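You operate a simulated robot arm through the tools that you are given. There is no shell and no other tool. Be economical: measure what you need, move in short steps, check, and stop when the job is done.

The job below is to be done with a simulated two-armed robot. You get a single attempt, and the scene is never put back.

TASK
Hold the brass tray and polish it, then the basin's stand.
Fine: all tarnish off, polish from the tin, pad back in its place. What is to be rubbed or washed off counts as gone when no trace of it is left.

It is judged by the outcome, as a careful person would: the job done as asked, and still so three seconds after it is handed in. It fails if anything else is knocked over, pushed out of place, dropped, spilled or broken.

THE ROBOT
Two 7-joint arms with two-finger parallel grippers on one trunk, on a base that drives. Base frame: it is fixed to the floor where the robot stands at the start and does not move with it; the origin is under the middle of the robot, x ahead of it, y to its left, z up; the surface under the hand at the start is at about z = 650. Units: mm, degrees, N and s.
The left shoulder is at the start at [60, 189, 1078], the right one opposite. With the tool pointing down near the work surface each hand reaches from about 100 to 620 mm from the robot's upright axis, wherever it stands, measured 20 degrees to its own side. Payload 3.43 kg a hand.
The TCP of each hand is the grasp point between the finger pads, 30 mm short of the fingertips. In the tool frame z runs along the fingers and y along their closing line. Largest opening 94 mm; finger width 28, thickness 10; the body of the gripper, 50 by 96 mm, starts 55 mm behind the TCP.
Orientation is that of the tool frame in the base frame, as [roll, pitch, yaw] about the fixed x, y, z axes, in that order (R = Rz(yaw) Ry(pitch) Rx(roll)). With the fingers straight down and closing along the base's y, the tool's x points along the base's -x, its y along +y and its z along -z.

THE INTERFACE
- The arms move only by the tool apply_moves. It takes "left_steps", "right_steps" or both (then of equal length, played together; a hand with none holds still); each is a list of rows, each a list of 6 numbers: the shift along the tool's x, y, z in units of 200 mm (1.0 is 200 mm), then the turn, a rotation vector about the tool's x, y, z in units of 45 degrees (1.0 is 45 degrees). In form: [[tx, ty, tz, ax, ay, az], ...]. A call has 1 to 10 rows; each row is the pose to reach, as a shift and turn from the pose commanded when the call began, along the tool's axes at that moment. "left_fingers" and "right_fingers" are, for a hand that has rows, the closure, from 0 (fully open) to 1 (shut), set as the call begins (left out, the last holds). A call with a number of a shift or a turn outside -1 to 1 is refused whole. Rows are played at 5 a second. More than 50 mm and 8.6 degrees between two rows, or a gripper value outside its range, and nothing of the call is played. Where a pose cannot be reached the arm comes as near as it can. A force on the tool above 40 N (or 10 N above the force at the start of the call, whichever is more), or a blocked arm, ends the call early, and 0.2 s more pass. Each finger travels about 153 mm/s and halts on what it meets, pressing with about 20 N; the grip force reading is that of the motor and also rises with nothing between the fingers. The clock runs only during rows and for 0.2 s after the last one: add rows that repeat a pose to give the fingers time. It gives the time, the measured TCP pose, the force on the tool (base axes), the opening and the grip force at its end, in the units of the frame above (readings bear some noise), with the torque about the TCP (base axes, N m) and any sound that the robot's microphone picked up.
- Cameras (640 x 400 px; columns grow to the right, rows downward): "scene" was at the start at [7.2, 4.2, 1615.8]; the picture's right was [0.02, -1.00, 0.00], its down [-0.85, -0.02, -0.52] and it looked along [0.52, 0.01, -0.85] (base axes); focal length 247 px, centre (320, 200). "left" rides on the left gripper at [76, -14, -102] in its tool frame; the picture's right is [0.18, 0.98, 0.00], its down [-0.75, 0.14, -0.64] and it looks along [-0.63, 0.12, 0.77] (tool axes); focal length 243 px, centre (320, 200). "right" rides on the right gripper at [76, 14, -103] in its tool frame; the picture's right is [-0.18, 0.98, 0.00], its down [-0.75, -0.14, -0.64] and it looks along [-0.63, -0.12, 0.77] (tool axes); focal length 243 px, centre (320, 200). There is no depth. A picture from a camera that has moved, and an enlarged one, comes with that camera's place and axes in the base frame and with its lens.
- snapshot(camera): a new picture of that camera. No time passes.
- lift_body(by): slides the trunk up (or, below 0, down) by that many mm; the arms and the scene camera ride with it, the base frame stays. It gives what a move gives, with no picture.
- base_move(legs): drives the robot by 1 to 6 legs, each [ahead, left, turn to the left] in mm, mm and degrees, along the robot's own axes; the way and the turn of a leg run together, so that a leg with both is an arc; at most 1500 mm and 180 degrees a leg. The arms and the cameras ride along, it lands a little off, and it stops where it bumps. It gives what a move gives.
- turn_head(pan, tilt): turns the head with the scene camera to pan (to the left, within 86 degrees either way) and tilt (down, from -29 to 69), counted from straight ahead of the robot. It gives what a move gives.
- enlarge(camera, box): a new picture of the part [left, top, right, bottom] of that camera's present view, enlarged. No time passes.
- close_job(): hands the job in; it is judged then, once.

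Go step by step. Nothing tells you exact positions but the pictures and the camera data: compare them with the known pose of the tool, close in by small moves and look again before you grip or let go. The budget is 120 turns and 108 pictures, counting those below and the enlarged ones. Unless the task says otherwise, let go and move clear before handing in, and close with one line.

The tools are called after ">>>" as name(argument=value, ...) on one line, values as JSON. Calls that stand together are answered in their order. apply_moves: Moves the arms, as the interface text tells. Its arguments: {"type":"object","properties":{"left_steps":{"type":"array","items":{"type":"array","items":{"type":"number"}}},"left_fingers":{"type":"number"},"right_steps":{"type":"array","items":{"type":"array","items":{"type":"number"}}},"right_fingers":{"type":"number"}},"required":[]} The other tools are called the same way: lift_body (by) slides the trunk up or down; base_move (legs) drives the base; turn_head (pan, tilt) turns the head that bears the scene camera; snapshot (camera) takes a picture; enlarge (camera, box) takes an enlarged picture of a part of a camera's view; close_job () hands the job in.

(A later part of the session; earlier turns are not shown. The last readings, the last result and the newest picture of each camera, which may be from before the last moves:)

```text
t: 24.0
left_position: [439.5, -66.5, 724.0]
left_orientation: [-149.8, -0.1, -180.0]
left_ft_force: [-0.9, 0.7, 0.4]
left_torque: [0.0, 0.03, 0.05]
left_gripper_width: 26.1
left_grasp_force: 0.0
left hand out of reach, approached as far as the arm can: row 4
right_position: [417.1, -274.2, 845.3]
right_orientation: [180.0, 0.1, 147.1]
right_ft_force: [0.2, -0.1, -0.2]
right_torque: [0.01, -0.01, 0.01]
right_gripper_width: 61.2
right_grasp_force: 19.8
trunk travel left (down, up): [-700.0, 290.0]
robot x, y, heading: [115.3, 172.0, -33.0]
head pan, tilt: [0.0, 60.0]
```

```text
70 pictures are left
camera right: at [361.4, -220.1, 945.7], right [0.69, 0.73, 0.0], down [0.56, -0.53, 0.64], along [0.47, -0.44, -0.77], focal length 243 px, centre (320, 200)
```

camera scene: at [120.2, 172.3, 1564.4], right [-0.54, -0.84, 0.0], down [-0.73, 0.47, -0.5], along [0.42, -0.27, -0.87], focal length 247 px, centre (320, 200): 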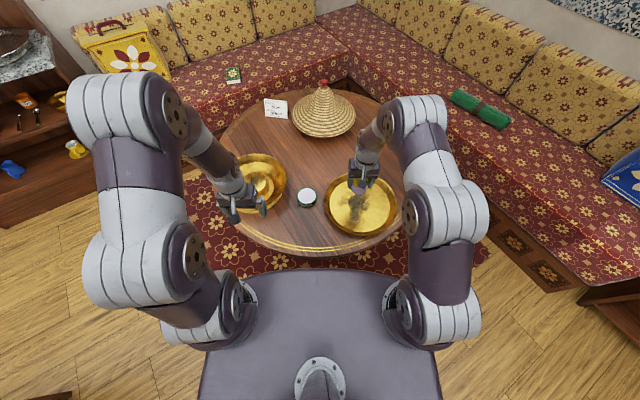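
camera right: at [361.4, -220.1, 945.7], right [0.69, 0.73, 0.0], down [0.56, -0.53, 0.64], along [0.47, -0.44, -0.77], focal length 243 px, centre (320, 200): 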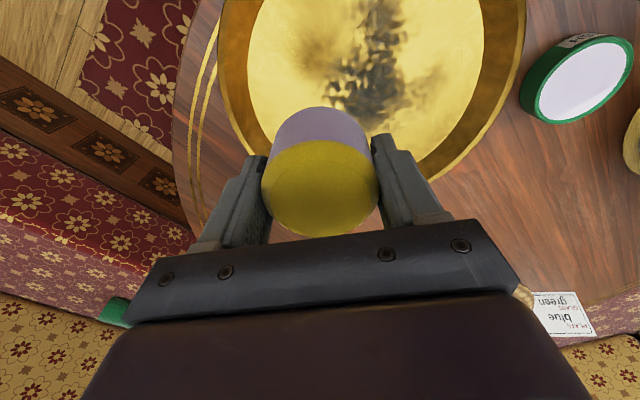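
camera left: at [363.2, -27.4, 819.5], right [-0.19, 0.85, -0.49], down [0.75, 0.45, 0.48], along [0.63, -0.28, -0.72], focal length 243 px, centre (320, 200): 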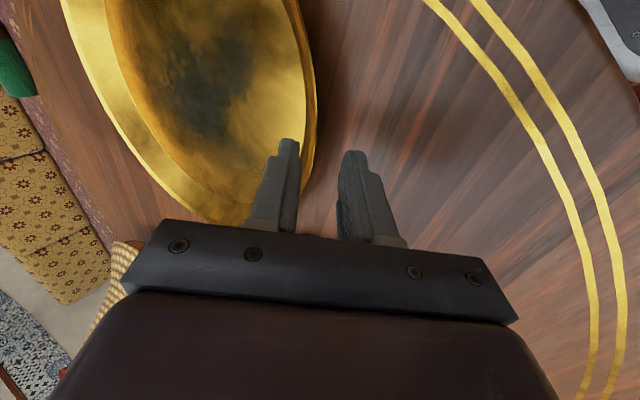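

The rim edge lines up between the fingers. I'll approach along the finger axis and look before closing.

>>> apply_moves(left_steps=[[0, -0.01, 0.08, 0, 0, 0], [0, -0.01, 0.16, 0, 0, 0], [0, -0.01, 0.16, 0, 0, 0]])

>>> enlarge(camera="left", box=[220, 60, 420, 260])

>>> enlarge(camera="right", box=[380, 0, 640, 200])

```text
t: 24.8
left_position: [440.2, -83.8, 697.8]
left_orientation: [-149.9, 0.0, -179.9]
left_ft_force: [0.1, -0.4, -0.1]
left_torque: [-0.02, 0.0, 0.04]
left_gripper_width: 26.3
left_grasp_force: 0.2
right_position: [416.7, -273.9, 843.6]
right_orientation: [-180.0, 0.1, 147.1]
right_ft_force: [-0.9, 0.6, -0.2]
right_torque: [0.02, 0.02, -0.04]
right_gripper_width: 61.4
right_grasp_force: 19.8
trunk travel left (down, up): [-700.0, 290.0]
robot x, y, heading: [114.1, 172.3, -33.0]
head pan, tilt: [0.0, 60.0]
```

```text
2.00 times, centred on (320, 160) of left
camera zoom: at [363.5, -44.7, 792.3], right [-0.19, 0.85, -0.49], down [0.75, 0.44, 0.49], along [0.63, -0.28, -0.72], focal length 485 px, centre (320, 280)
```

zoom: 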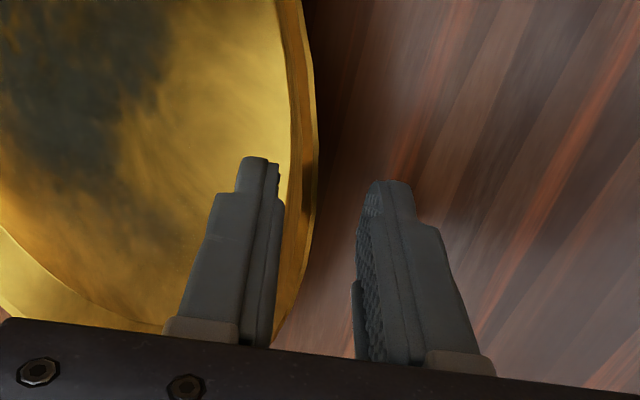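

```text
2.00 times, centred on (510, 100) of right
camera zoom: at [361.2, -220.3, 945.6], right [0.69, 0.73, 0.0], down [0.56, -0.53, 0.64], along [0.47, -0.44, -0.77], focal length 485 px, centre (-60, 400)
```

zoom: 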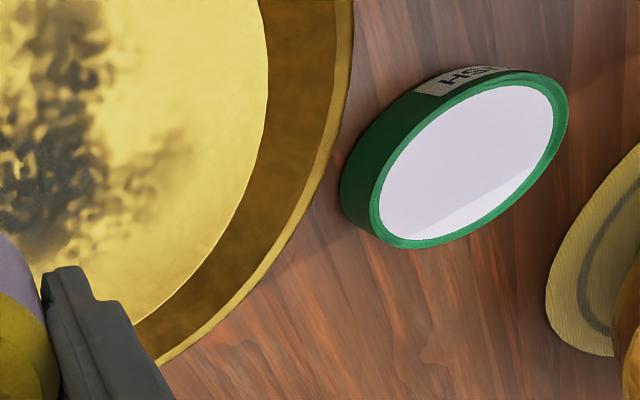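

The rim lip is centred between the fingers. I'll go 8 mm further and close.

>>> apply_moves(left_steps=[[0, -0.005, 0.02, 0, 0, 0], [0, -0.005, 0.04, 0, 0, 0], [0, -0.005, 0.04, 0, 0, 0]])

>>> apply_moves(left_steps=[[0, 0, 0, 0, 0, 0], [0, 0, 0, 0, 0, 0], [0, 0, 0, 0, 0, 0]], left_fingers=1)

>>> enlarge(camera="left", box=[220, 60, 420, 260])

>>> snapshot(camera="right")

```text
t: 25.6
left_position: [439.9, -88.5, 690.4]
left_orientation: [-150.0, 0.1, 180.0]
left_ft_force: [-0.3, -0.4, 0.2]
left_torque: [-0.01, 0.01, -0.01]
left_gripper_width: 26.1
left_grasp_force: 0.0
right_position: [417.9, -274.2, 842.3]
right_orientation: [180.0, 0.0, 147.1]
right_ft_force: [0.4, -1.0, -0.3]
right_torque: [0.01, -0.02, 0.0]
right_gripper_width: 61.3
right_grasp_force: 19.8
trunk travel left (down, up): [-700.0, 290.0]
robot x, y, heading: [112.8, 174.3, -32.8]
head pan, tilt: [0.0, 60.0]
```

```text
t: 26.4
left_position: [440.7, -90.6, 692.9]
left_orientation: [-149.7, 0.0, -179.9]
left_ft_force: [6.8, -11.7, 22.8]
left_torque: [-0.94, 0.24, 0.49]
left_gripper_width: 7.3
left_grasp_force: 20.1
right_position: [416.7, -273.5, 844.9]
right_orientation: [-180.0, 0.0, 147.1]
right_ft_force: [-0.5, -0.1, -1.4]
right_torque: [0.02, 0.01, 0.02]
right_gripper_width: 61.4
right_grasp_force: 20.3
trunk travel left (down, up): [-700.0, 290.0]
robot x, y, heading: [114.4, 175.9, -32.7]
head pan, tilt: [0.0, 60.0]
```

```text
2.00 times, centred on (320, 160) of left
camera zoom: at [364.4, -51.9, 787.9], right [-0.18, 0.85, -0.5], down [0.75, 0.45, 0.48], along [0.63, -0.28, -0.72], focal length 485 px, centre (320, 280)
```

zoom: 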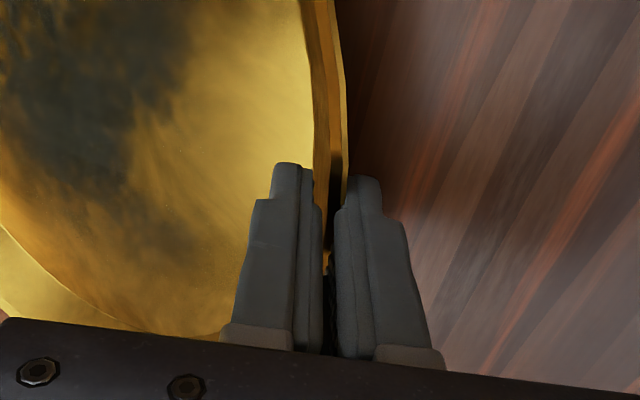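

```text
66 pictures are left
camera right: at [360.9, -220.6, 945.9], right [0.69, 0.73, 0.0], down [0.56, -0.53, 0.64], along [0.47, -0.44, -0.77], focal length 243 px, centre (320, 200)
```

right: 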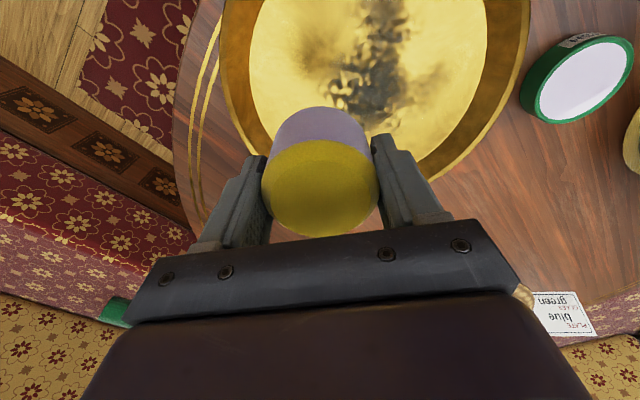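

The rim is gripped (7 mm) with some force on the left tool. I'll ease the left hand up a touch and map the tarnish from the scene camera.

>>> apply_moves(left_steps=[[0, -0.004, -0.007, 0, 0, 0], [0, -0.004, -0.007, 0, 0, 0]])

>>> enlarge(camera="scene", box=[310, 160, 410, 245])

>>> snapshot(camera="left")

```text
t: 27.0
left_position: [438.9, -88.7, 693.1]
left_orientation: [-150.0, -0.1, -179.9]
left_ft_force: [6.4, -10.2, 21.8]
left_torque: [-0.79, 0.26, 0.49]
left_gripper_width: 7.6
left_grasp_force: 20.4
right_position: [417.5, -273.9, 844.8]
right_orientation: [179.9, 0.0, 147.0]
right_ft_force: [0.3, -0.4, -0.4]
right_torque: [-0.01, 0.0, -0.01]
right_gripper_width: 61.3
right_grasp_force: 20.3
trunk travel left (down, up): [-700.0, 290.0]
robot x, y, heading: [112.1, 176.4, -33.2]
head pan, tilt: [0.0, 60.0]
```

```text
4.71 times, centred on (360, 202) of scene
camera zoom: at [118.7, 171.8, 1564.4], right [-0.54, -0.84, 0.0], down [-0.73, 0.47, -0.5], along [0.42, -0.27, -0.87], focal length 1163 px, centre (132, 188)
```

zoom: 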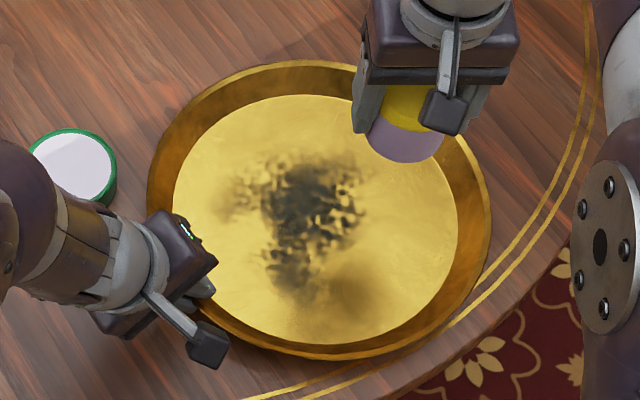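

```text
64 pictures are left
camera left: at [363.3, -50.2, 788.1], right [-0.19, 0.85, -0.49], down [0.75, 0.45, 0.49], along [0.63, -0.28, -0.72], focal length 243 px, centre (320, 200)
```

left: 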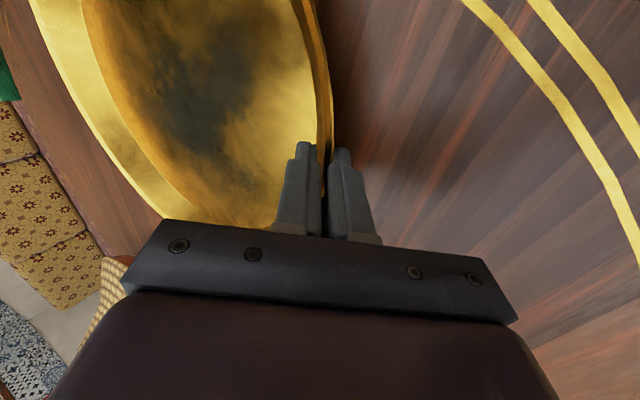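

The tray centre is at about (442, −233), and the tarnish spans roughly −80..+50 mm laterally and −80..+70 mm fore-aft of it. I'll move the pad over the centre and descend to just above the floor of the tray.

>>> apply_moves(right_steps=[[0, 0.2, 0.1, 0, 0, 0], [0, 0.24, 0.3, 0, 0, 0], [0, 0.24, 0.5, 0, 0, 0], [0, 0.24, 0.66, 0, 0, 0], [0, 0.24, 0.68, 0, 0, 0], [0, 0.24, 0.7, 0, 0, 0], [0, 0.24, 0.715, 0, 0, 0], [0, 0.24, 0.725, 0, 0, 0]])

>>> snapshot(camera="right")

```text
t: 28.8
left_position: [437.3, -87.2, 693.0]
left_orientation: [-149.9, 0.1, -179.9]
left_ft_force: [6.7, -8.4, 8.7]
left_torque: [-0.59, -0.12, 0.74]
left_gripper_width: 7.3
left_grasp_force: 19.3
right_position: [444.3, -236.4, 701.6]
right_orientation: [179.9, 0.4, 147.1]
right_ft_force: [-2.2, -3.7, 28.9]
right_torque: [-0.27, -0.06, 0.05]
right_gripper_width: 61.3
right_grasp_force: 19.9
trunk travel left (down, up): [-700.0, 290.0]
robot x, y, heading: [116.4, 169.9, -32.7]
head pan, tilt: [0.0, 60.0]
```

```text
63 pictures are left
camera right: at [387.0, -180.9, 802.6], right [0.69, 0.73, 0.0], down [0.55, -0.53, 0.65], along [0.47, -0.45, -0.76], focal length 243 px, centre (320, 200)
```

right: 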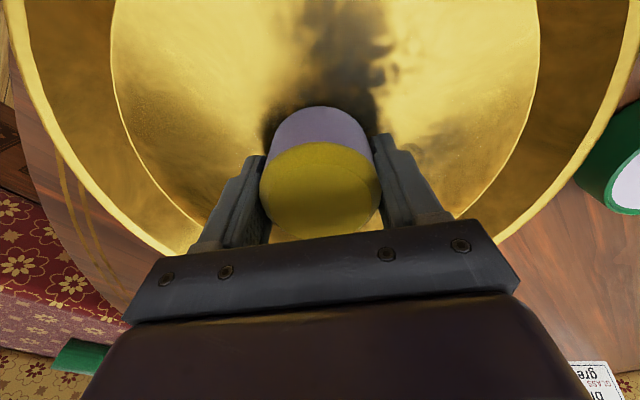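

Contact at TCP z≈702 with 29 N. I'll ease off about 1 mm and make the first strokes along the middle.

>>> apply_moves(right_steps=[[0.1, 0, -0.004, 0, 0, 0], [0.2, 0, -0.004, 0, 0, 0], [0.28, 0, -0.004, 0, 0, 0], [0.15, 0, -0.004, 0, 0, 0], [0.0, 0, -0.004, 0, 0, 0], [-0.12, 0, -0.004, 0, 0, 0], [-0.22, 0, -0.004, 0, 0, 0], [-0.1, 0.0, -0.004, 0, 0, 0], [0.05, 0.0, -0.004, 0, 0, 0], [0.2, 0, -0.004, 0, 0, 0]])

>>> enlarge(camera="scene", box=[310, 160, 410, 245])

```text
t: 31.0
left_position: [439.7, -87.4, 692.3]
left_orientation: [-150.0, -0.1, -179.9]
left_ft_force: [-3.5, -0.1, 17.0]
left_torque: [-0.6, 0.42, 0.41]
left_gripper_width: 7.4
left_grasp_force: 20.1
right_position: [408.7, -212.8, 700.9]
right_orientation: [180.0, 0.0, 147.1]
right_ft_force: [0.3, 0.2, -0.5]
right_torque: [0.01, 0.02, 0.02]
right_gripper_width: 60.9
right_grasp_force: 20.0
trunk travel left (down, up): [-700.0, 290.0]
robot x, y, heading: [113.2, 171.3, -33.0]
head pan, tilt: [0.0, 60.0]
```

```text
4.71 times, centred on (360, 202) of scene
camera zoom: at [117.7, 172.7, 1564.3], right [-0.54, -0.84, 0.0], down [-0.73, 0.47, -0.5], along [0.42, -0.27, -0.87], focal length 1163 px, centre (132, 188)
```

zoom: 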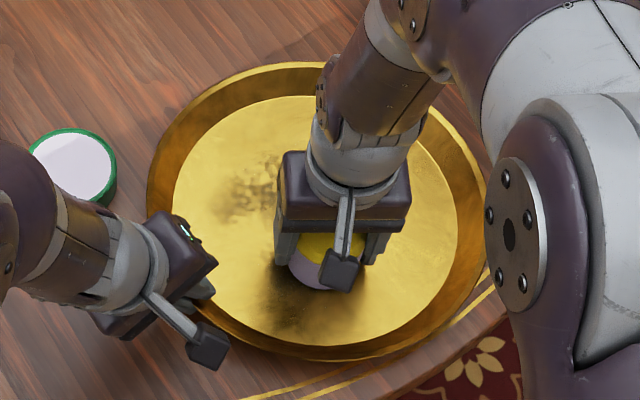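

The strokes are clearing it, but contact was lost near the robot side. I'll press a little lower and sweep the near part.

>>> apply_moves(right_steps=[[0.0, 0, 0.008, 0, 0, 0], [0.08, -0.08, 0.008, 0, 0, 0], [0.0, -0.12, 0.008, 0, 0, 0], [-0.12, -0.12, 0.008, 0, 0, 0], [0.05, -0.03, 0.008, 0, 0, 0], [0.1, 0.05, 0.008, 0, 0, 0], [-0.05, 0.1, 0.008, 0, 0, 0], [-0.2, 0.1, 0.008, 0, 0, 0], [-0.05, 0.02, 0.008, 0, 0, 0], [0.05, 0, 0.008, 0, 0, 0]])

>>> snapshot(camera="right")

```text
t: 33.2
left_position: [439.3, -88.3, 693.0]
left_orientation: [-149.9, 0.0, -180.0]
left_ft_force: [-1.3, 1.3, 14.6]
left_torque: [-0.55, 0.24, 0.54]
left_gripper_width: 7.4
left_grasp_force: 20.3
right_position: [400.3, -205.5, 699.1]
right_orientation: [-180.0, 0.1, 147.1]
right_ft_force: [0.8, 0.3, -0.7]
right_torque: [-0.01, 0.0, -0.02]
right_gripper_width: 60.9
right_grasp_force: 19.6
trunk travel left (down, up): [-700.0, 290.0]
robot x, y, heading: [115.7, 173.0, -32.8]
head pan, tilt: [0.0, 60.0]
```

```text
61 pictures are left
camera right: at [344.0, -152.5, 800.2], right [0.69, 0.73, 0.0], down [0.56, -0.53, 0.64], along [0.47, -0.44, -0.77], focal length 243 px, centre (320, 200)
```

right: 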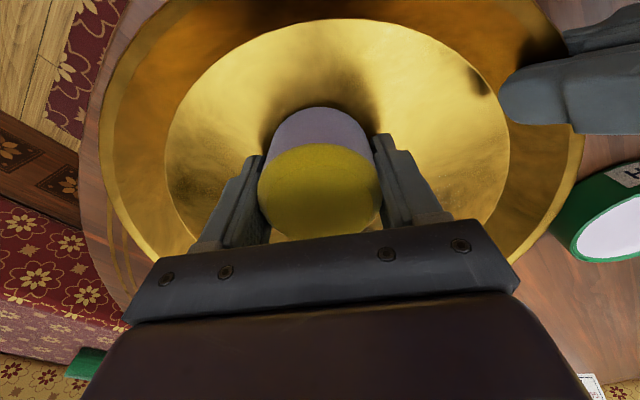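

There is still no contact here, so I'll lower gently until I feel it.

>>> apply_moves(right_steps=[[0, 0, 0.008, 0, 0, 0], [0, 0, 0.012, 0, 0, 0], [0, 0, 0.016, 0, 0, 0]])

```text
t: 34.0
left_position: [439.2, -88.2, 693.3]
left_orientation: [-149.9, 0.1, -179.8]
left_ft_force: [5.8, -4.8, -0.5]
left_torque: [-0.47, 0.13, 0.57]
left_gripper_width: 7.5
left_grasp_force: 19.9
right_position: [400.9, -206.9, 696.7]
right_orientation: [-180.0, 0.2, 147.1]
right_ft_force: [-5.2, 0.2, 26.9]
right_torque: [-0.06, 0.18, 0.05]
right_gripper_width: 61.2
right_grasp_force: 20.2
trunk travel left (down, up): [-700.0, 290.0]
robot x, y, heading: [113.5, 171.4, -32.7]
head pan, tilt: [0.0, 60.0]
```

Contact is at 696.7 here versus 702 at the centre, so either the tray is tipped or the pad has slid up in the grip. I'll probe the centre again to tell.

>>> apply_moves(right_steps=[[0, 0, -0.03, 0, 0, 0], [-0.12, 0, -0.03, 0, 0, 0], [-0.25, 0, -0.03, 0, 0, 0], [-0.25, 0, -0.02, 0, 0, 0], [-0.25, 0, -0.015, 0, 0, 0], [-0.25, 0, -0.01, 0, 0, 0], [-0.25, 0, -0.007, 0, 0, 0], [-0.25, 0, -0.004, 0, 0, 0], [-0.25, 0, 0, 0, 0, 0]])

>>> enlarge(camera="scene", box=[310, 160, 410, 245])

```text
t: 36.0
left_position: [439.2, -88.9, 692.7]
left_orientation: [-149.9, 0.1, -179.9]
left_ft_force: [4.6, -6.4, 2.1]
left_torque: [-0.57, 0.41, 0.4]
left_gripper_width: 7.2
left_grasp_force: 19.9
right_position: [443.4, -233.4, 697.0]
right_orientation: [179.9, 0.1, 147.2]
right_ft_force: [-5.8, 5.0, 16.5]
right_torque: [0.06, -0.1, 0.03]
right_gripper_width: 61.0
right_grasp_force: 20.3
trunk travel left (down, up): [-700.0, 290.0]
robot x, y, heading: [117.4, 172.6, -32.6]
head pan, tilt: [0.0, 60.0]
```

```text
4.71 times, centred on (360, 202) of scene
camera zoom: at [117.8, 173.4, 1564.5], right [-0.54, -0.84, 0.0], down [-0.73, 0.47, -0.5], along [0.42, -0.27, -0.87], focal length 1163 px, centre (132, 188)
```

zoom: 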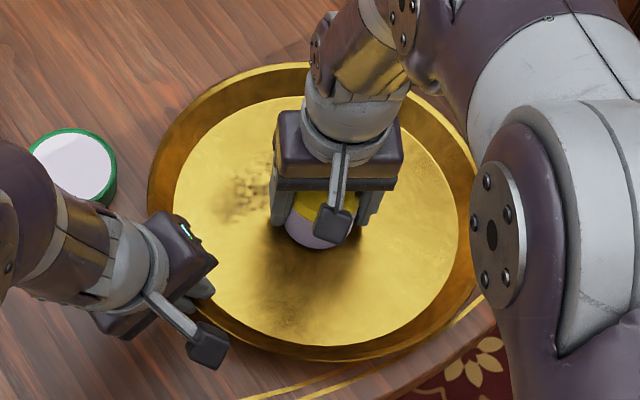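

Contact is now 697 everywhere, so the tray lies flat. A patch remains to the left, and I'll rub there and sweep the whole area again.

>>> apply_moves(right_steps=[[-0.08, 0.1, 0, 0, 0, 0], [-0.15, 0.2, 0, 0, 0, 0], [-0.22, 0.28, 0, 0, 0, 0], [-0.05, 0.29, 0, 0, 0, 0], [0.02, 0.22, 0, 0, 0, 0], [-0.12, 0.2, 0, 0, 0, 0], [-0.25, 0.18, 0, 0, 0, 0], [-0.25, 0.05, 0, 0, 0, 0], [-0.15, 0.25, 0, 0, 0, 0], [-0.05, 0.15, 0, 0, 0, 0]])

>>> apply_moves(right_steps=[[-0.15, 0.0, 0, 0, 0, 0], [-0.2, -0.15, 0, 0, 0, 0], [-0.05, -0.25, 0, 0, 0, 0], [0.1, -0.3, 0, 0, 0, 0], [0.25, -0.3, 0, 0, 0, 0], [0.3, -0.15, 0, 0, 0, 0], [0.3, 0.0, 0, 0, 0, 0], [0.15, 0.02, 0, 0, 0, 0], [0.1, -0.12, 0, 0, 0, 0], [0.1, -0.12, -0.2, 0, 0, 0]])

>>> apply_moves(right_steps=[[0, -0.1, -0.2, 0, 0, 0], [0, -0.3, -0.35, 0, 0, 0], [0, -0.5, -0.4, 0, 0, 0], [0, -0.5, -0.4, 0, 0, 0]])

>>> enlarge(camera="scene", box=[310, 160, 410, 245])

```text
t: 38.2
left_position: [438.8, -87.9, 693.1]
left_orientation: [-149.9, 0.1, -179.7]
left_ft_force: [0.5, -3.0, 8.9]
left_torque: [-0.53, -0.26, 0.87]
left_gripper_width: 7.0
left_grasp_force: 20.1
right_position: [469.1, -214.7, 695.5]
right_orientation: [180.0, 0.3, 147.1]
right_ft_force: [6.2, 0.3, 15.8]
right_torque: [0.07, -0.2, -0.02]
right_gripper_width: 61.0
right_grasp_force: 20.5
trunk travel left (down, up): [-700.0, 290.0]
robot x, y, heading: [117.1, 171.2, -33.0]
head pan, tilt: [0.0, 60.0]
```

```text
t: 40.4
left_position: [438.2, -87.9, 692.5]
left_orientation: [-149.9, 0.0, -179.9]
left_ft_force: [2.0, 1.3, 11.3]
left_torque: [-0.57, 0.4, 0.42]
left_gripper_width: 6.7
left_grasp_force: 20.3
right_position: [437.3, -224.4, 736.7]
right_orientation: [180.0, 0.0, 147.1]
right_ft_force: [0.1, 0.0, -0.5]
right_torque: [-0.03, 0.01, -0.01]
right_gripper_width: 60.9
right_grasp_force: 20.0
trunk travel left (down, up): [-700.0, 290.0]
robot x, y, heading: [115.0, 169.5, -32.8]
head pan, tilt: [0.0, 60.0]
```

```text
t: 41.4
left_position: [439.1, -89.0, 693.0]
left_orientation: [-149.9, 0.0, -179.9]
left_ft_force: [2.1, 0.9, 9.3]
left_torque: [-0.49, 0.51, 0.34]
left_gripper_width: 7.0
left_grasp_force: 20.1
right_position: [382.7, -309.4, 815.7]
right_orientation: [-180.0, 0.0, 147.1]
right_ft_force: [0.2, 0.0, -0.1]
right_torque: [-0.02, -0.01, -0.05]
right_gripper_width: 60.9
right_grasp_force: 19.9
trunk travel left (down, up): [-700.0, 290.0]
robot x, y, heading: [119.9, 171.0, -33.1]
head pan, tilt: [0.0, 60.0]
```

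```text
4.71 times, centred on (360, 202) of scene
camera zoom: at [119.1, 172.5, 1564.4], right [-0.54, -0.84, 0.0], down [-0.73, 0.47, -0.5], along [0.42, -0.27, -0.87], focal length 1163 px, centre (132, 188)
```

zoom: 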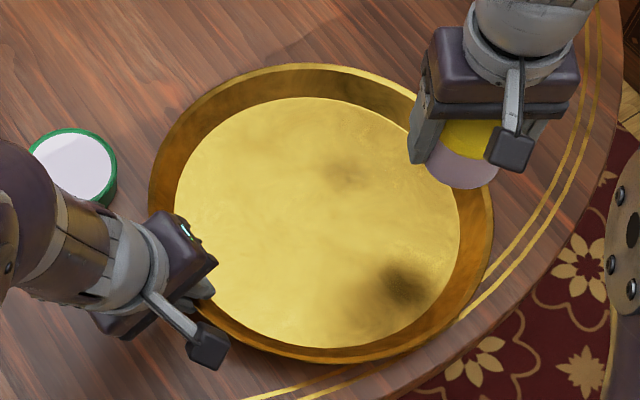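

The tray looks nearly clean; the dark spots at right may be reflections of the hand. I'll check with the right hand's camera and after shifting the hand.

>>> snapshot(camera="right")

>>> apply_moves(right_steps=[[0.1, -0.2, -0.15, 0, 0, 0], [0.2, -0.4, -0.3, 0, 0, 0], [0.3, -0.6, -0.4, 0, 0, 0], [0.3, -0.6, -0.4, 0, 0, 0]])

>>> enlarge(camera="scene", box=[310, 160, 410, 245])

>>> enlarge(camera="right", box=[320, 0, 640, 200])

```text
58 pictures are left
camera right: at [326.8, -254.3, 917.9], right [0.69, 0.73, 0.0], down [0.56, -0.53, 0.64], along [0.47, -0.44, -0.77], focal length 243 px, centre (320, 200)
```

right: 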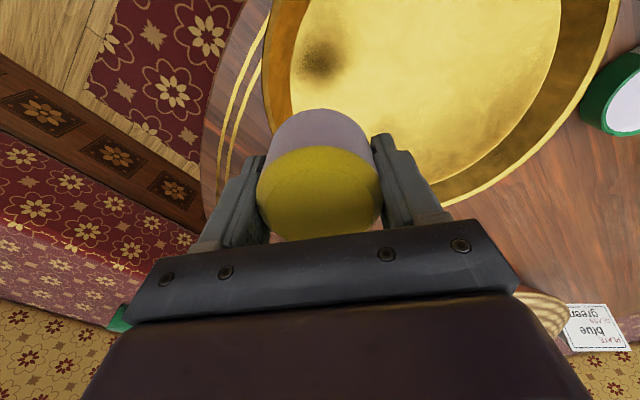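

```text
refused: row 1 steps farther than a row can; nothing moved
```

```text
4.71 times, centred on (360, 202) of scene
camera zoom: at [119.1, 172.5, 1564.4], right [-0.54, -0.84, 0.0], down [-0.73, 0.47, -0.5], along [0.42, -0.27, -0.87], focal length 1163 px, centre (132, 188)
```

zoom: 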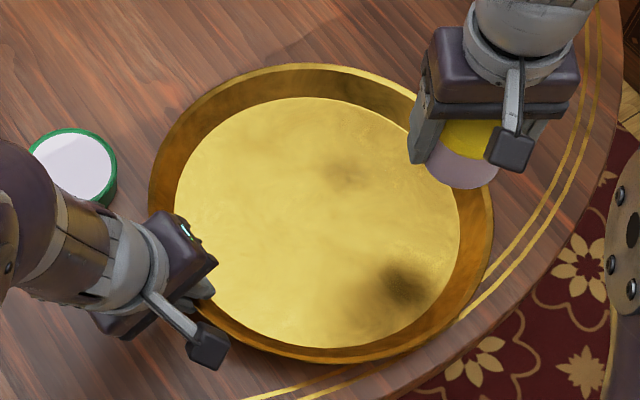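

```text
2.00 times, centred on (480, 100) of right
camera zoom: at [326.8, -254.3, 917.9], right [0.69, 0.73, 0.0], down [0.56, -0.53, 0.64], along [0.47, -0.44, -0.77], focal length 485 px, centre (0, 400)
```

zoom: 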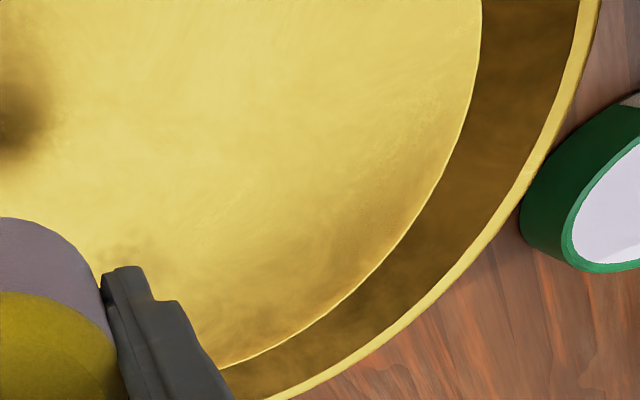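

The spot positions differ between the views, which suggests reflections. I'll move the right hand clear and look again.

>>> apply_moves(right_steps=[[0.08, -0.15, -0.12, 0, 0, 0], [0.16, -0.3, -0.24, 0, 0, 0], [0.24, -0.45, -0.36, 0, 0, 0], [0.32, -0.6, -0.48, 0, 0, 0], [0.32, -0.6, -0.48, 0, 0, 0]])

>>> enlarge(camera="scene", box=[310, 160, 410, 245])

>>> enlarge(camera="left", box=[20, 0, 340, 220])

```text
t: 42.6
left_position: [439.1, -88.9, 693.4]
left_orientation: [-150.0, 0.0, -179.9]
left_ft_force: [0.6, -0.2, 8.9]
left_torque: [-0.49, 0.45, 0.34]
left_gripper_width: 6.7
left_grasp_force: 19.9
right_position: [263.0, -372.2, 912.3]
right_orientation: [180.0, 0.0, 147.2]
right_ft_force: [0.3, -0.9, -0.8]
right_torque: [0.04, 0.0, 0.01]
right_gripper_width: 61.0
right_grasp_force: 19.6
trunk travel left (down, up): [-700.0, 290.0]
robot x, y, heading: [111.5, 175.1, -32.8]
head pan, tilt: [0.0, 60.0]
```

```text
4.71 times, centred on (360, 202) of scene
camera zoom: at [119.0, 172.3, 1564.4], right [-0.54, -0.84, 0.0], down [-0.73, 0.47, -0.5], along [0.42, -0.27, -0.87], focal length 1163 px, centre (132, 188)
```

zoom: 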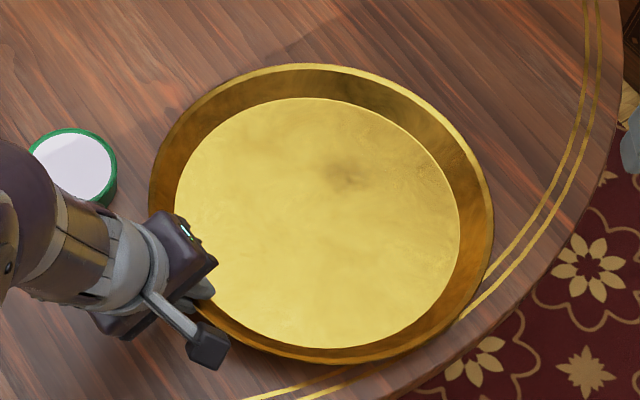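

```text
1.82 times, centred on (180, 110) of left
camera zoom: at [363.1, -49.6, 787.8], right [-0.19, 0.85, -0.49], down [0.75, 0.44, 0.48], along [0.63, -0.28, -0.72], focal length 441 px, centre (574, 364)
```

zoom: 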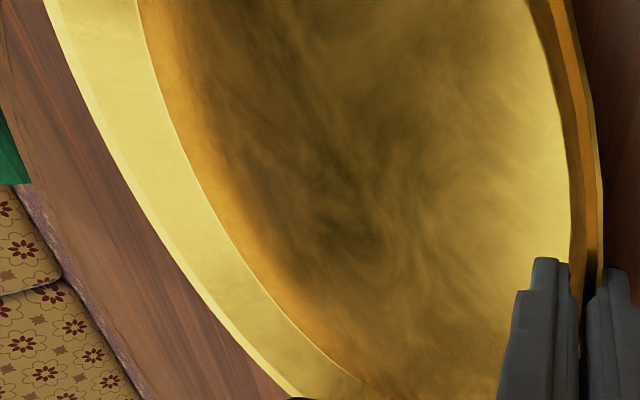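

The right-hand spot was a reflection, but a faint residue remains at about (470, −282). I'll go back and rub there.

>>> apply_moves(right_steps=[[-0.1, 0.16, 0.07, 0, 0, 0], [-0.2, 0.32, 0.14, 0, 0, 0], [-0.3, 0.48, 0.21, 0, 0, 0], [-0.4, 0.64, 0.28, 0, 0, 0], [-0.5, 0.8, 0.4, 0, 0, 0], [-0.6, 0.92, 0.55, 0, 0, 0], [-0.62, 0.94, 0.75, 0, 0, 0], [-0.62, 0.94, 0.92, 0, 0, 0], [-0.62, 0.94, 0.98, 0, 0, 0]])

>>> apply_moves(right_steps=[[0, 0, 0.04, 0, 0, 0], [0, 0, 0.07, 0, 0, 0], [0, 0, 0.09, 0, 0, 0], [0, 0, 0.1, 0, 0, 0]])

```text
t: 44.6
left_position: [440.1, -88.9, 691.9]
left_orientation: [-150.0, 0.0, -179.9]
left_ft_force: [0.3, -0.9, 6.4]
left_torque: [-0.49, 0.48, 0.35]
left_gripper_width: 6.5
left_grasp_force: 19.5
right_position: [471.4, -283.0, 715.7]
right_orientation: [180.0, 0.1, 147.1]
right_ft_force: [-0.4, -0.6, 0.3]
right_torque: [-0.02, 0.02, 0.01]
right_gripper_width: 60.8
right_grasp_force: 20.5
trunk travel left (down, up): [-700.0, 290.0]
robot x, y, heading: [113.5, 172.2, -33.0]
head pan, tilt: [0.0, 60.0]
```

```text
t: 45.6
left_position: [440.2, -88.3, 692.7]
left_orientation: [-150.0, 0.0, -179.9]
left_ft_force: [2.0, -3.6, 2.6]
left_torque: [-0.51, 0.4, 0.41]
left_gripper_width: 6.7
left_grasp_force: 19.9
right_position: [470.5, -283.5, 695.6]
right_orientation: [-180.0, 0.0, 147.1]
right_ft_force: [-2.0, 1.5, 3.5]
right_torque: [0.02, 0.04, 0.02]
right_gripper_width: 60.9
right_grasp_force: 20.0
trunk travel left (down, up): [-700.0, 290.0]
robot x, y, heading: [114.3, 170.9, -33.1]
head pan, tilt: [0.0, 60.0]
```

>>> apply_moves(right_steps=[[0, 0, 0.007, 0, 0, 0], [0.1, 0.05, 0.007, 0, 0, 0], [-0.05, 0.1, 0.007, 0, 0, 0], [-0.08, -0.05, 0.007, 0, 0, 0], [0.06, -0.1, 0.007, 0, 0, 0], [0.1, 0.05, 0.007, 0, 0, 0], [-0.06, 0.08, 0.007, 0, 0, 0], [-0.05, -0.08, 0.007, 0, 0, 0], [0.08, -0.08, 0.007, 0, 0, 0], [0, 0, 0.007, 0, 0, 0]])

>>> apply_moves(right_steps=[[0.1, 0.1, 0.0, 0, 0, 0], [0.2, 0.2, 0.0, 0, 0, 0], [0.3, 0.1, 0.0, 0, 0, 0], [0.3, -0.05, 0, 0, 0, 0], [0.15, -0.05, 0, 0, 0, 0], [0, 0, 0, 0, 0, 0], [0, 0, -0.2, 0, 0, 0]])

>>> apply_moves(right_steps=[[0.1, -0.16, -0.07, 0, 0, 0], [0.2, -0.32, -0.14, 0, 0, 0], [0.3, -0.48, -0.3, 0, 0, 0], [0.4, -0.64, -0.4, 0, 0, 0], [0.5, -0.8, -0.5, 0, 0, 0], [0.6, -0.92, -0.6, 0, 0, 0], [0.6, -0.92, -0.6, 0, 0, 0]])

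>>> enlarge(camera="scene", box=[310, 160, 410, 245])

>>> snapshot(camera="right")

```text
t: 47.8
left_position: [439.2, -87.7, 692.1]
left_orientation: [-150.0, 0.1, -179.9]
left_ft_force: [6.2, 0.9, -2.7]
left_torque: [-0.35, -0.16, 0.82]
left_gripper_width: 6.6
left_grasp_force: 20.0
right_position: [469.3, -281.5, 695.2]
right_orientation: [-179.9, 0.2, 147.0]
right_ft_force: [-12.9, -4.3, 25.9]
right_torque: [-0.24, 0.11, -0.08]
right_gripper_width: 61.2
right_grasp_force: 19.8
trunk travel left (down, up): [-700.0, 290.0]
robot x, y, heading: [116.1, 172.1, -33.1]
head pan, tilt: [0.0, 60.0]
```

```text
t: 49.4
left_position: [438.7, -90.2, 692.2]
left_orientation: [-149.9, 0.0, -179.9]
left_ft_force: [1.3, -0.7, 5.5]
left_torque: [-0.46, 0.23, 0.52]
left_gripper_width: 6.5
left_grasp_force: 19.7
right_position: [469.3, -283.1, 732.9]
right_orientation: [180.0, -0.1, 147.1]
right_ft_force: [-0.4, 0.0, -1.1]
right_torque: [0.0, 0.01, 0.02]
right_gripper_width: 60.7
right_grasp_force: 20.2
trunk travel left (down, up): [-700.0, 290.0]
robot x, y, heading: [116.8, 173.3, -32.9]
head pan, tilt: [0.0, 60.0]
```

```text
t: 51.0
left_position: [439.0, -88.3, 691.1]
left_orientation: [-149.9, 0.0, -179.9]
left_ft_force: [1.7, -1.0, 10.2]
left_torque: [-0.57, 0.41, 0.37]
left_gripper_width: 5.9
left_grasp_force: 20.2
right_position: [270.1, -371.7, 854.5]
right_orientation: [-180.0, 0.0, 147.1]
right_ft_force: [-0.5, 0.3, -0.5]
right_torque: [0.0, 0.01, 0.0]
right_gripper_width: 61.0
right_grasp_force: 20.1
trunk travel left (down, up): [-700.0, 290.0]
robot x, y, heading: [111.3, 172.1, -32.8]
head pan, tilt: [0.0, 60.0]
```

```text
4.71 times, centred on (360, 202) of scene
camera zoom: at [118.9, 172.3, 1564.5], right [-0.54, -0.84, 0.0], down [-0.73, 0.47, -0.5], along [0.42, -0.27, -0.87], focal length 1163 px, centre (132, 188)
```

zoom: 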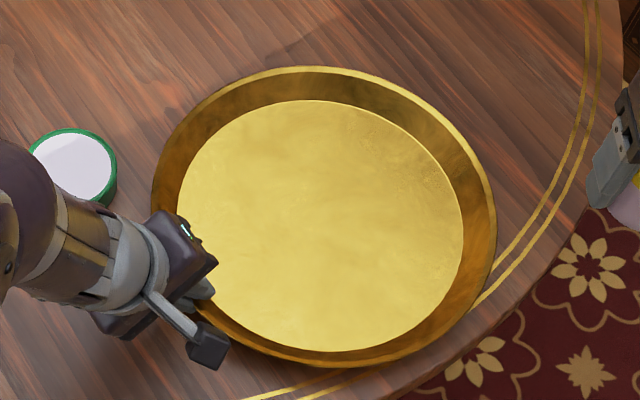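

```text
52 pictures are left
camera right: at [213.1, -318.5, 956.9], right [0.69, 0.73, 0.0], down [0.56, -0.53, 0.64], along [0.47, -0.44, -0.77], focal length 243 px, centre (320, 200)
```

right: 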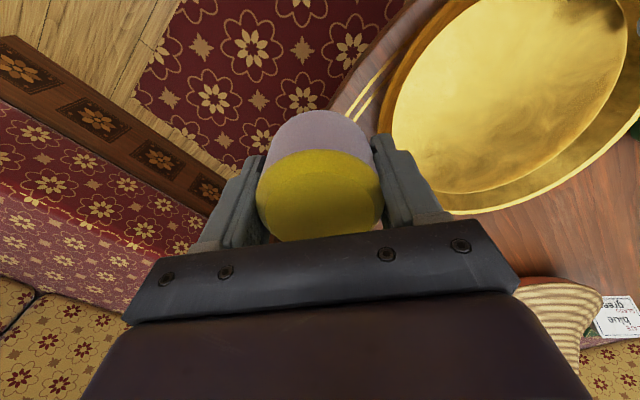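

The tray's floor is clean. I'll open the left fingers slightly and back off along the finger axis.

>>> apply_moves(left_steps=[[0, 0, 0, 0, 0, 0], [0, 0, -0.02, 0, 0, 0], [0, 0, -0.1, 0, 0, 0], [0, 0, -0.25, 0, 0, 0], [0, 0, -0.45, 0, 0, 0], [0, 0, -0.6, 0, 0, 0]], left_fingers=0.74)

>>> enlarge(camera="scene", box=[310, 160, 410, 245])

>>> enlarge(camera="left", box=[0, 0, 320, 200])

```text
t: 52.4
left_position: [438.3, -29.4, 794.8]
left_orientation: [-150.0, 0.0, -179.9]
left_ft_force: [0.1, 0.2, 0.4]
left_torque: [0.01, -0.01, 0.0]
left_gripper_width: 24.4
left_grasp_force: 0.1
right_position: [269.5, -371.5, 855.7]
right_orientation: [180.0, 0.0, 147.0]
right_ft_force: [-1.5, 0.3, -1.0]
right_torque: [0.01, 0.0, 0.01]
right_gripper_width: 60.9
right_grasp_force: 20.2
trunk travel left (down, up): [-700.0, 290.0]
robot x, y, heading: [115.8, 172.2, -32.6]
head pan, tilt: [0.0, 60.0]
```

```text
4.71 times, centred on (360, 202) of scene
camera zoom: at [118.9, 172.2, 1564.3], right [-0.54, -0.84, 0.0], down [-0.73, 0.47, -0.5], along [0.42, -0.27, -0.87], focal length 1163 px, centre (132, 188)
```

zoom: 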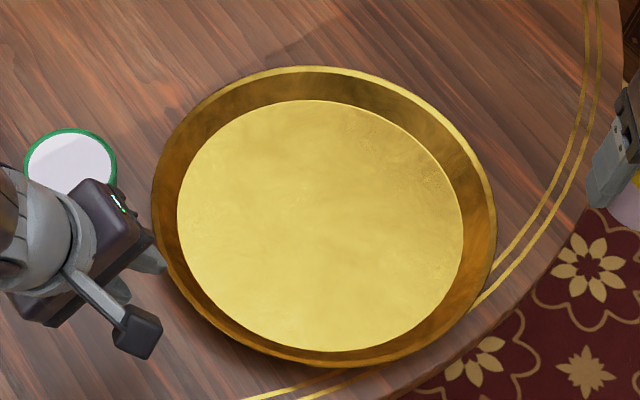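

```text
2.00 times, centred on (160, 100) of left
camera zoom: at [362.4, 10.6, 891.7], right [-0.18, 0.85, -0.49], down [0.75, 0.44, 0.49], along [0.63, -0.28, -0.72], focal length 485 px, centre (640, 400)
```

zoom: 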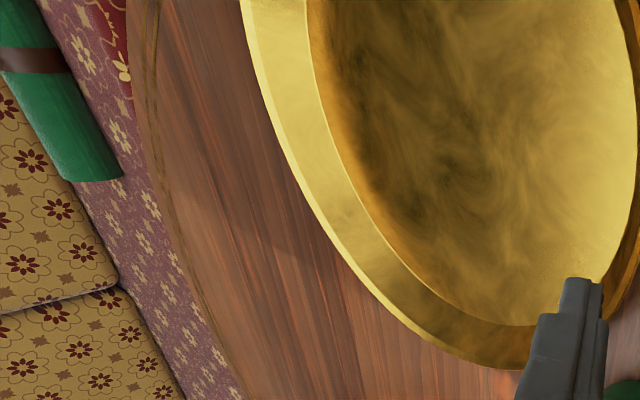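

The tray is clean all over. Next I'll take the left hand out of the way and top up the pad at the tin for the stand.

>>> apply_moves(left_steps=[[-0.06, 0.1, -0.19, -0.12, 0, 0], [-0.12, 0.2, -0.38, -0.25, 0, 0], [-0.18, 0.3, -0.57, -0.38, 0, 0], [-0.24, 0.4, -0.77, -0.5, 0, 0], [-0.3, 0.5, -0.96, -0.62, 0, 0], [-0.3, 0.52, -0.99, -0.667, 0, 0]])

>>> apply_moves(right_steps=[[-0.1, 0.19, -0.02, 0, 0, 0], [-0.2, 0.38, -0.02, 0, 0, 0], [-0.3, 0.57, -0.02, 0, 0, 0], [-0.4, 0.76, 0, 0, 0, 0], [-0.52, 0.93, 0.0, 0, 0, 0], [-0.7, 1.0, 0.05, 0, 0, 0], [-0.85, 1.0, 0.15, 0, 0, 0], [-0.95, 1.0, 0.25, 0, 0, 0]])

>>> snapshot(camera="scene")

```text
t: 53.8
left_position: [498.3, 160.7, 913.5]
left_orientation: [179.9, -0.1, -179.8]
left_ft_force: [0.2, 0.6, -0.1]
left_torque: [-0.02, -0.02, 0.0]
left_gripper_width: 24.4
left_grasp_force: 0.1
right_position: [270.7, -372.2, 855.4]
right_orientation: [-180.0, 0.0, 147.2]
right_ft_force: [0.5, 0.4, -0.7]
right_torque: [0.04, 0.02, -0.01]
right_gripper_width: 60.7
right_grasp_force: 20.1
trunk travel left (down, up): [-700.0, 290.0]
robot x, y, heading: [114.6, 170.1, -32.7]
head pan, tilt: [0.0, 60.0]
```

```text
t: 55.6
left_position: [498.8, 161.3, 915.3]
left_orientation: [-180.0, 0.0, -179.9]
left_ft_force: [-0.6, 0.2, -0.2]
left_torque: [0.03, -0.01, -0.04]
left_gripper_width: 24.5
left_grasp_force: 0.1
right_position: [540.0, -307.7, 803.2]
right_orientation: [179.9, 0.0, 147.1]
right_ft_force: [-0.4, 0.6, -1.1]
right_torque: [-0.02, 0.02, 0.02]
right_gripper_width: 61.2
right_grasp_force: 19.9
trunk travel left (down, up): [-700.0, 290.0]
robot x, y, heading: [113.3, 175.7, -32.8]
head pan, tilt: [0.0, 60.0]
```

```text
49 pictures are left
camera scene: at [120.3, 170.9, 1564.4], right [-0.54, -0.84, 0.0], down [-0.73, 0.47, -0.5], along [0.42, -0.27, -0.87], focal length 247 px, centre (320, 200)
```

scene: 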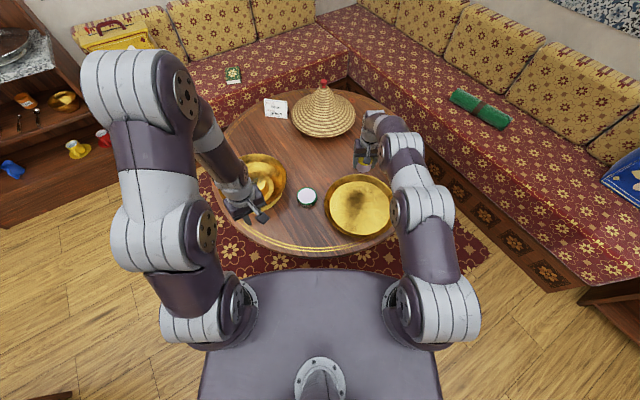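

I overshot forward, so I'll correct toward the tin now.

>>> apply_moves(right_steps=[[0.09, 0.2, 0.0, 0, 0, 0], [0.18, 0.4, 0.0, 0, 0, 0], [0.26, 0.6, 0.0, 0, 0, 0], [0.34, 0.8, 0.0, 0, 0, 0], [0.43, 1.0, 0.0, 0, 0, 0], [0.43, 1.0, 0.1, 0, 0, 0]])

>>> apply_moves(right_steps=[[0, 0.15, 0, 0, 0, 0], [0, 0.15, 0.1, 0, 0, 0], [0, 0.15, 0.2, 0, 0, 0], [0, 0.15, 0.2, 0, 0, 0]])

>>> enlarge(camera="right", box=[230, 50, 430, 175])

```text
t: 57.0
left_position: [498.1, 158.9, 914.8]
left_orientation: [179.9, -0.1, -179.9]
left_ft_force: [0.3, 0.6, 0.3]
left_torque: [0.02, 0.04, -0.01]
left_gripper_width: 24.4
left_grasp_force: 0.0
right_position: [575.7, -93.2, 781.9]
right_orientation: [180.0, -0.2, 147.1]
right_ft_force: [-0.2, 0.3, -0.2]
right_torque: [0.03, -0.01, 0.01]
right_gripper_width: 61.1
right_grasp_force: 19.6
trunk travel left (down, up): [-700.0, 290.0]
robot x, y, heading: [116.7, 169.3, -33.1]
head pan, tilt: [0.0, 60.0]
```

```text
t: 58.0
left_position: [498.9, 159.7, 913.9]
left_orientation: [180.0, 0.0, -179.8]
left_ft_force: [0.4, 0.9, 0.6]
left_torque: [0.02, 0.03, -0.02]
left_gripper_width: 24.4
left_grasp_force: 0.1
right_position: [592.4, -68.0, 743.0]
right_orientation: [-180.0, 0.0, 147.1]
right_ft_force: [-1.0, -0.6, -0.6]
right_torque: [-0.01, 0.02, 0.0]
right_gripper_width: 60.9
right_grasp_force: 20.0
trunk travel left (down, up): [-700.0, 290.0]
robot x, y, heading: [117.2, 172.0, -32.7]
head pan, tilt: [0.0, 60.0]
```

```text
3.20 times, centred on (330, 112) of right
camera zoom: at [535.0, -14.0, 845.4], right [0.69, 0.73, 0.0], down [0.56, -0.53, 0.64], along [0.47, -0.44, -0.77], focal length 776 px, centre (288, 480)
```

zoom: 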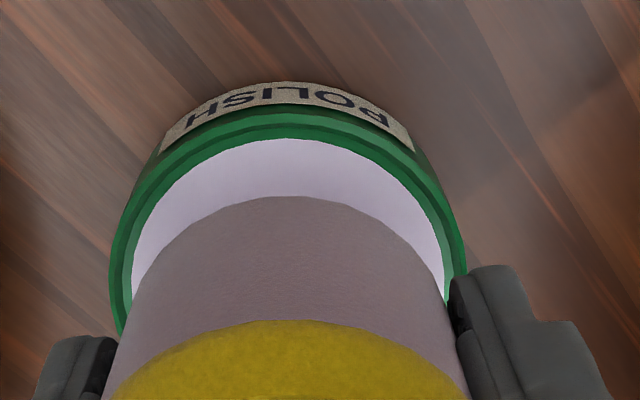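

Aligned as in the first dab. I'll lower gently into the polish.

>>> apply_moves(right_steps=[[0, 0, 0.04, 0, 0, 0], [0, 0, 0.07, 0, 0, 0], [0, 0, 0.085, 0, 0, 0], [0, 0, 0.1, 0, 0, 0], [0, 0, 0.11, 0, 0, 0]])

```text
t: 59.2
left_position: [498.4, 160.7, 914.9]
left_orientation: [180.0, 0.0, -179.9]
left_ft_force: [0.8, -0.8, 0.6]
left_torque: [-0.01, 0.01, -0.01]
left_gripper_width: 24.3
left_grasp_force: 0.0
right_position: [592.2, -66.3, 722.9]
right_orientation: [180.0, 0.1, 147.2]
right_ft_force: [-0.8, 0.6, -0.4]
right_torque: [-0.02, -0.01, 0.01]
right_gripper_width: 61.1
right_grasp_force: 19.8
trunk travel left (down, up): [-700.0, 290.0]
robot x, y, heading: [116.6, 170.3, -33.0]
head pan, tilt: [0.0, 60.0]
```

>>> apply_moves(right_steps=[[0, 0, 0.01, 0, 0, 0], [0, 0, 0.02, 0, 0, 0], [0, 0, 0.027, 0, 0, 0]])

```text
t: 60.0
left_position: [498.6, 160.2, 915.5]
left_orientation: [180.0, -0.1, -180.0]
left_ft_force: [0.3, 0.1, 0.3]
left_torque: [-0.04, 0.02, -0.03]
left_gripper_width: 24.2
left_grasp_force: 0.1
right_position: [590.7, -67.0, 716.5]
right_orientation: [180.0, 0.0, 147.2]
right_ft_force: [0.3, 0.7, -0.4]
right_torque: [0.01, 0.05, 0.03]
right_gripper_width: 61.1
right_grasp_force: 19.3
trunk travel left (down, up): [-700.0, 290.0]
robot x, y, heading: [116.5, 171.4, -32.8]
head pan, tilt: [0.0, 60.0]
```

>>> enlarge(camera="right", box=[230, 50, 430, 175])

>>> enlarge(camera="scene", box=[270, 160, 350, 220])

```text
3.20 times, centred on (330, 112) of right
camera zoom: at [534.9, -13.8, 818.0], right [0.69, 0.73, 0.0], down [0.56, -0.53, 0.64], along [0.47, -0.44, -0.77], focal length 776 px, centre (288, 480)
```

zoom: 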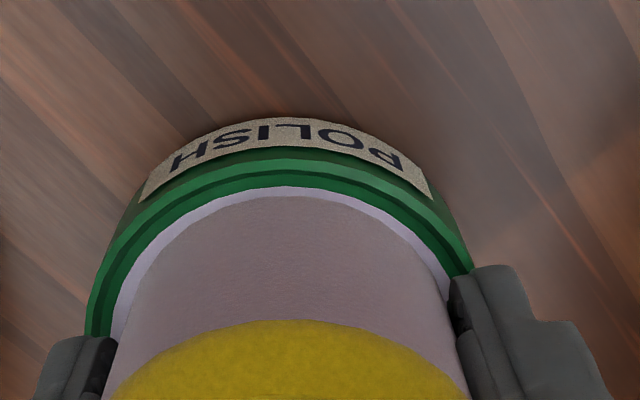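

```text
6.67 times, centred on (310, 190) of scene
camera zoom: at [119.6, 171.7, 1564.4], right [-0.54, -0.84, 0.0], down [-0.73, 0.47, -0.5], along [0.42, -0.27, -0.87], focal length 1648 px, centre (387, 267)
```

zoom: 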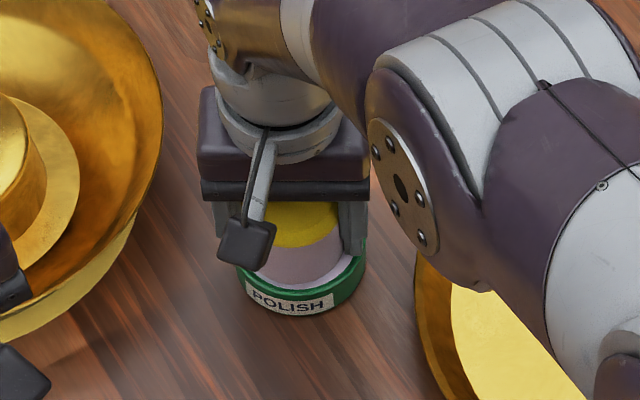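

Nearly there; I'll go down a few more millimetres in tiny steps.

>>> apply_moves(right_steps=[[0, 0, 0.008, 0, 0, 0], [0, 0, 0.015, 0, 0, 0], [0, 0, 0.015, 0, 0, 0]])

```text
t: 60.8
left_position: [498.1, 160.8, 915.0]
left_orientation: [180.0, 0.0, -179.9]
left_ft_force: [0.0, 0.2, -0.1]
left_torque: [0.03, 0.01, 0.0]
left_gripper_width: 24.6
left_grasp_force: 0.2
right_position: [592.4, -68.2, 714.5]
right_orientation: [180.0, 0.2, 147.1]
right_ft_force: [-0.7, 0.4, 6.8]
right_torque: [-0.04, -0.05, 0.01]
right_gripper_width: 61.2
right_grasp_force: 19.6
trunk travel left (down, up): [-700.0, 290.0]
robot x, y, heading: [112.6, 175.0, -32.9]
head pan, tilt: [0.0, 60.0]
```

The pad is freshly dabbed (6.8 N). I'll lift it well clear and drive round the table to a stance facing the basin.

>>> apply_moves(right_steps=[[0, 0, -0.15, 0, 0, 0], [0, 0, -0.35, 0, 0, 0], [0.1, 0, -0.55, 0, 0, 0], [0.2, 0, -0.75, 0, 0, 0], [0.3, 0, -0.9, 0, 0, 0], [0.4, 0, -0.95, 0, 0, 0]])

>>> base_move(legs=[[0, 414, 0], [65, 0, 0], [0, 0, -15]])

>>> snapshot(camera="scene")

>>> snapshot(camera="right")

```text
t: 62.2
left_position: [498.0, 160.7, 914.9]
left_orientation: [-180.0, 0.0, -179.9]
left_ft_force: [-0.3, 0.2, 0.3]
left_torque: [-0.03, -0.03, -0.01]
left_gripper_width: 24.2
left_grasp_force: 0.1
right_position: [524.7, -23.8, 903.5]
right_orientation: [-180.0, 0.0, 147.1]
right_ft_force: [-0.2, 0.1, -1.3]
right_torque: [0.0, 0.01, 0.04]
right_gripper_width: 60.9
right_grasp_force: 19.7
trunk travel left (down, up): [-700.0, 290.0]
robot x, y, heading: [116.5, 171.6, -32.9]
head pan, tilt: [0.0, 60.0]
```

```text
t: 66.2
left_position: [760.8, 372.6, 915.1]
left_orientation: [-180.0, 0.0, 164.9]
left_ft_force: [-0.1, 1.5, 0.1]
left_torque: [-0.03, 0.01, -0.06]
left_gripper_width: 24.4
left_grasp_force: 0.1
right_position: [737.5, 185.8, 902.2]
right_orientation: [179.9, -0.1, 132.0]
right_ft_force: [0.0, 0.2, -1.6]
right_torque: [0.0, 0.0, 0.0]
right_gripper_width: 61.2
right_grasp_force: 19.9
trunk travel left (down, up): [-700.0, 290.0]
robot x, y, heading: [396.3, 482.8, -48.0]
head pan, tilt: [0.0, 60.0]
```

```text
45 pictures are left
camera scene: at [397.0, 482.3, 1564.4], right [-0.74, -0.67, 0.0], down [-0.58, 0.64, -0.5], along [0.33, -0.37, -0.87], focal length 247 px, centre (320, 200)
```

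scene: 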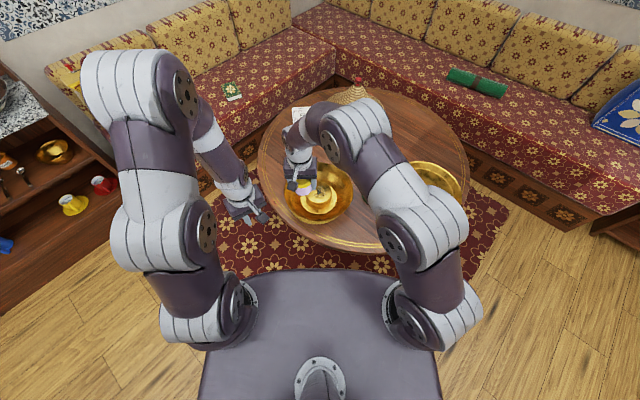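

```text
44 pictures are left
camera right: at [697.2, 253.6, 1004.9], right [0.85, 0.52, 0.0], down [0.4, -0.65, 0.64], along [0.33, -0.55, -0.77], focal length 243 px, centre (320, 200)
```

right: 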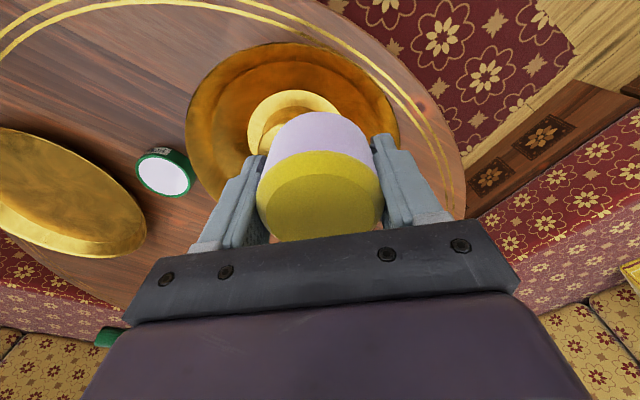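

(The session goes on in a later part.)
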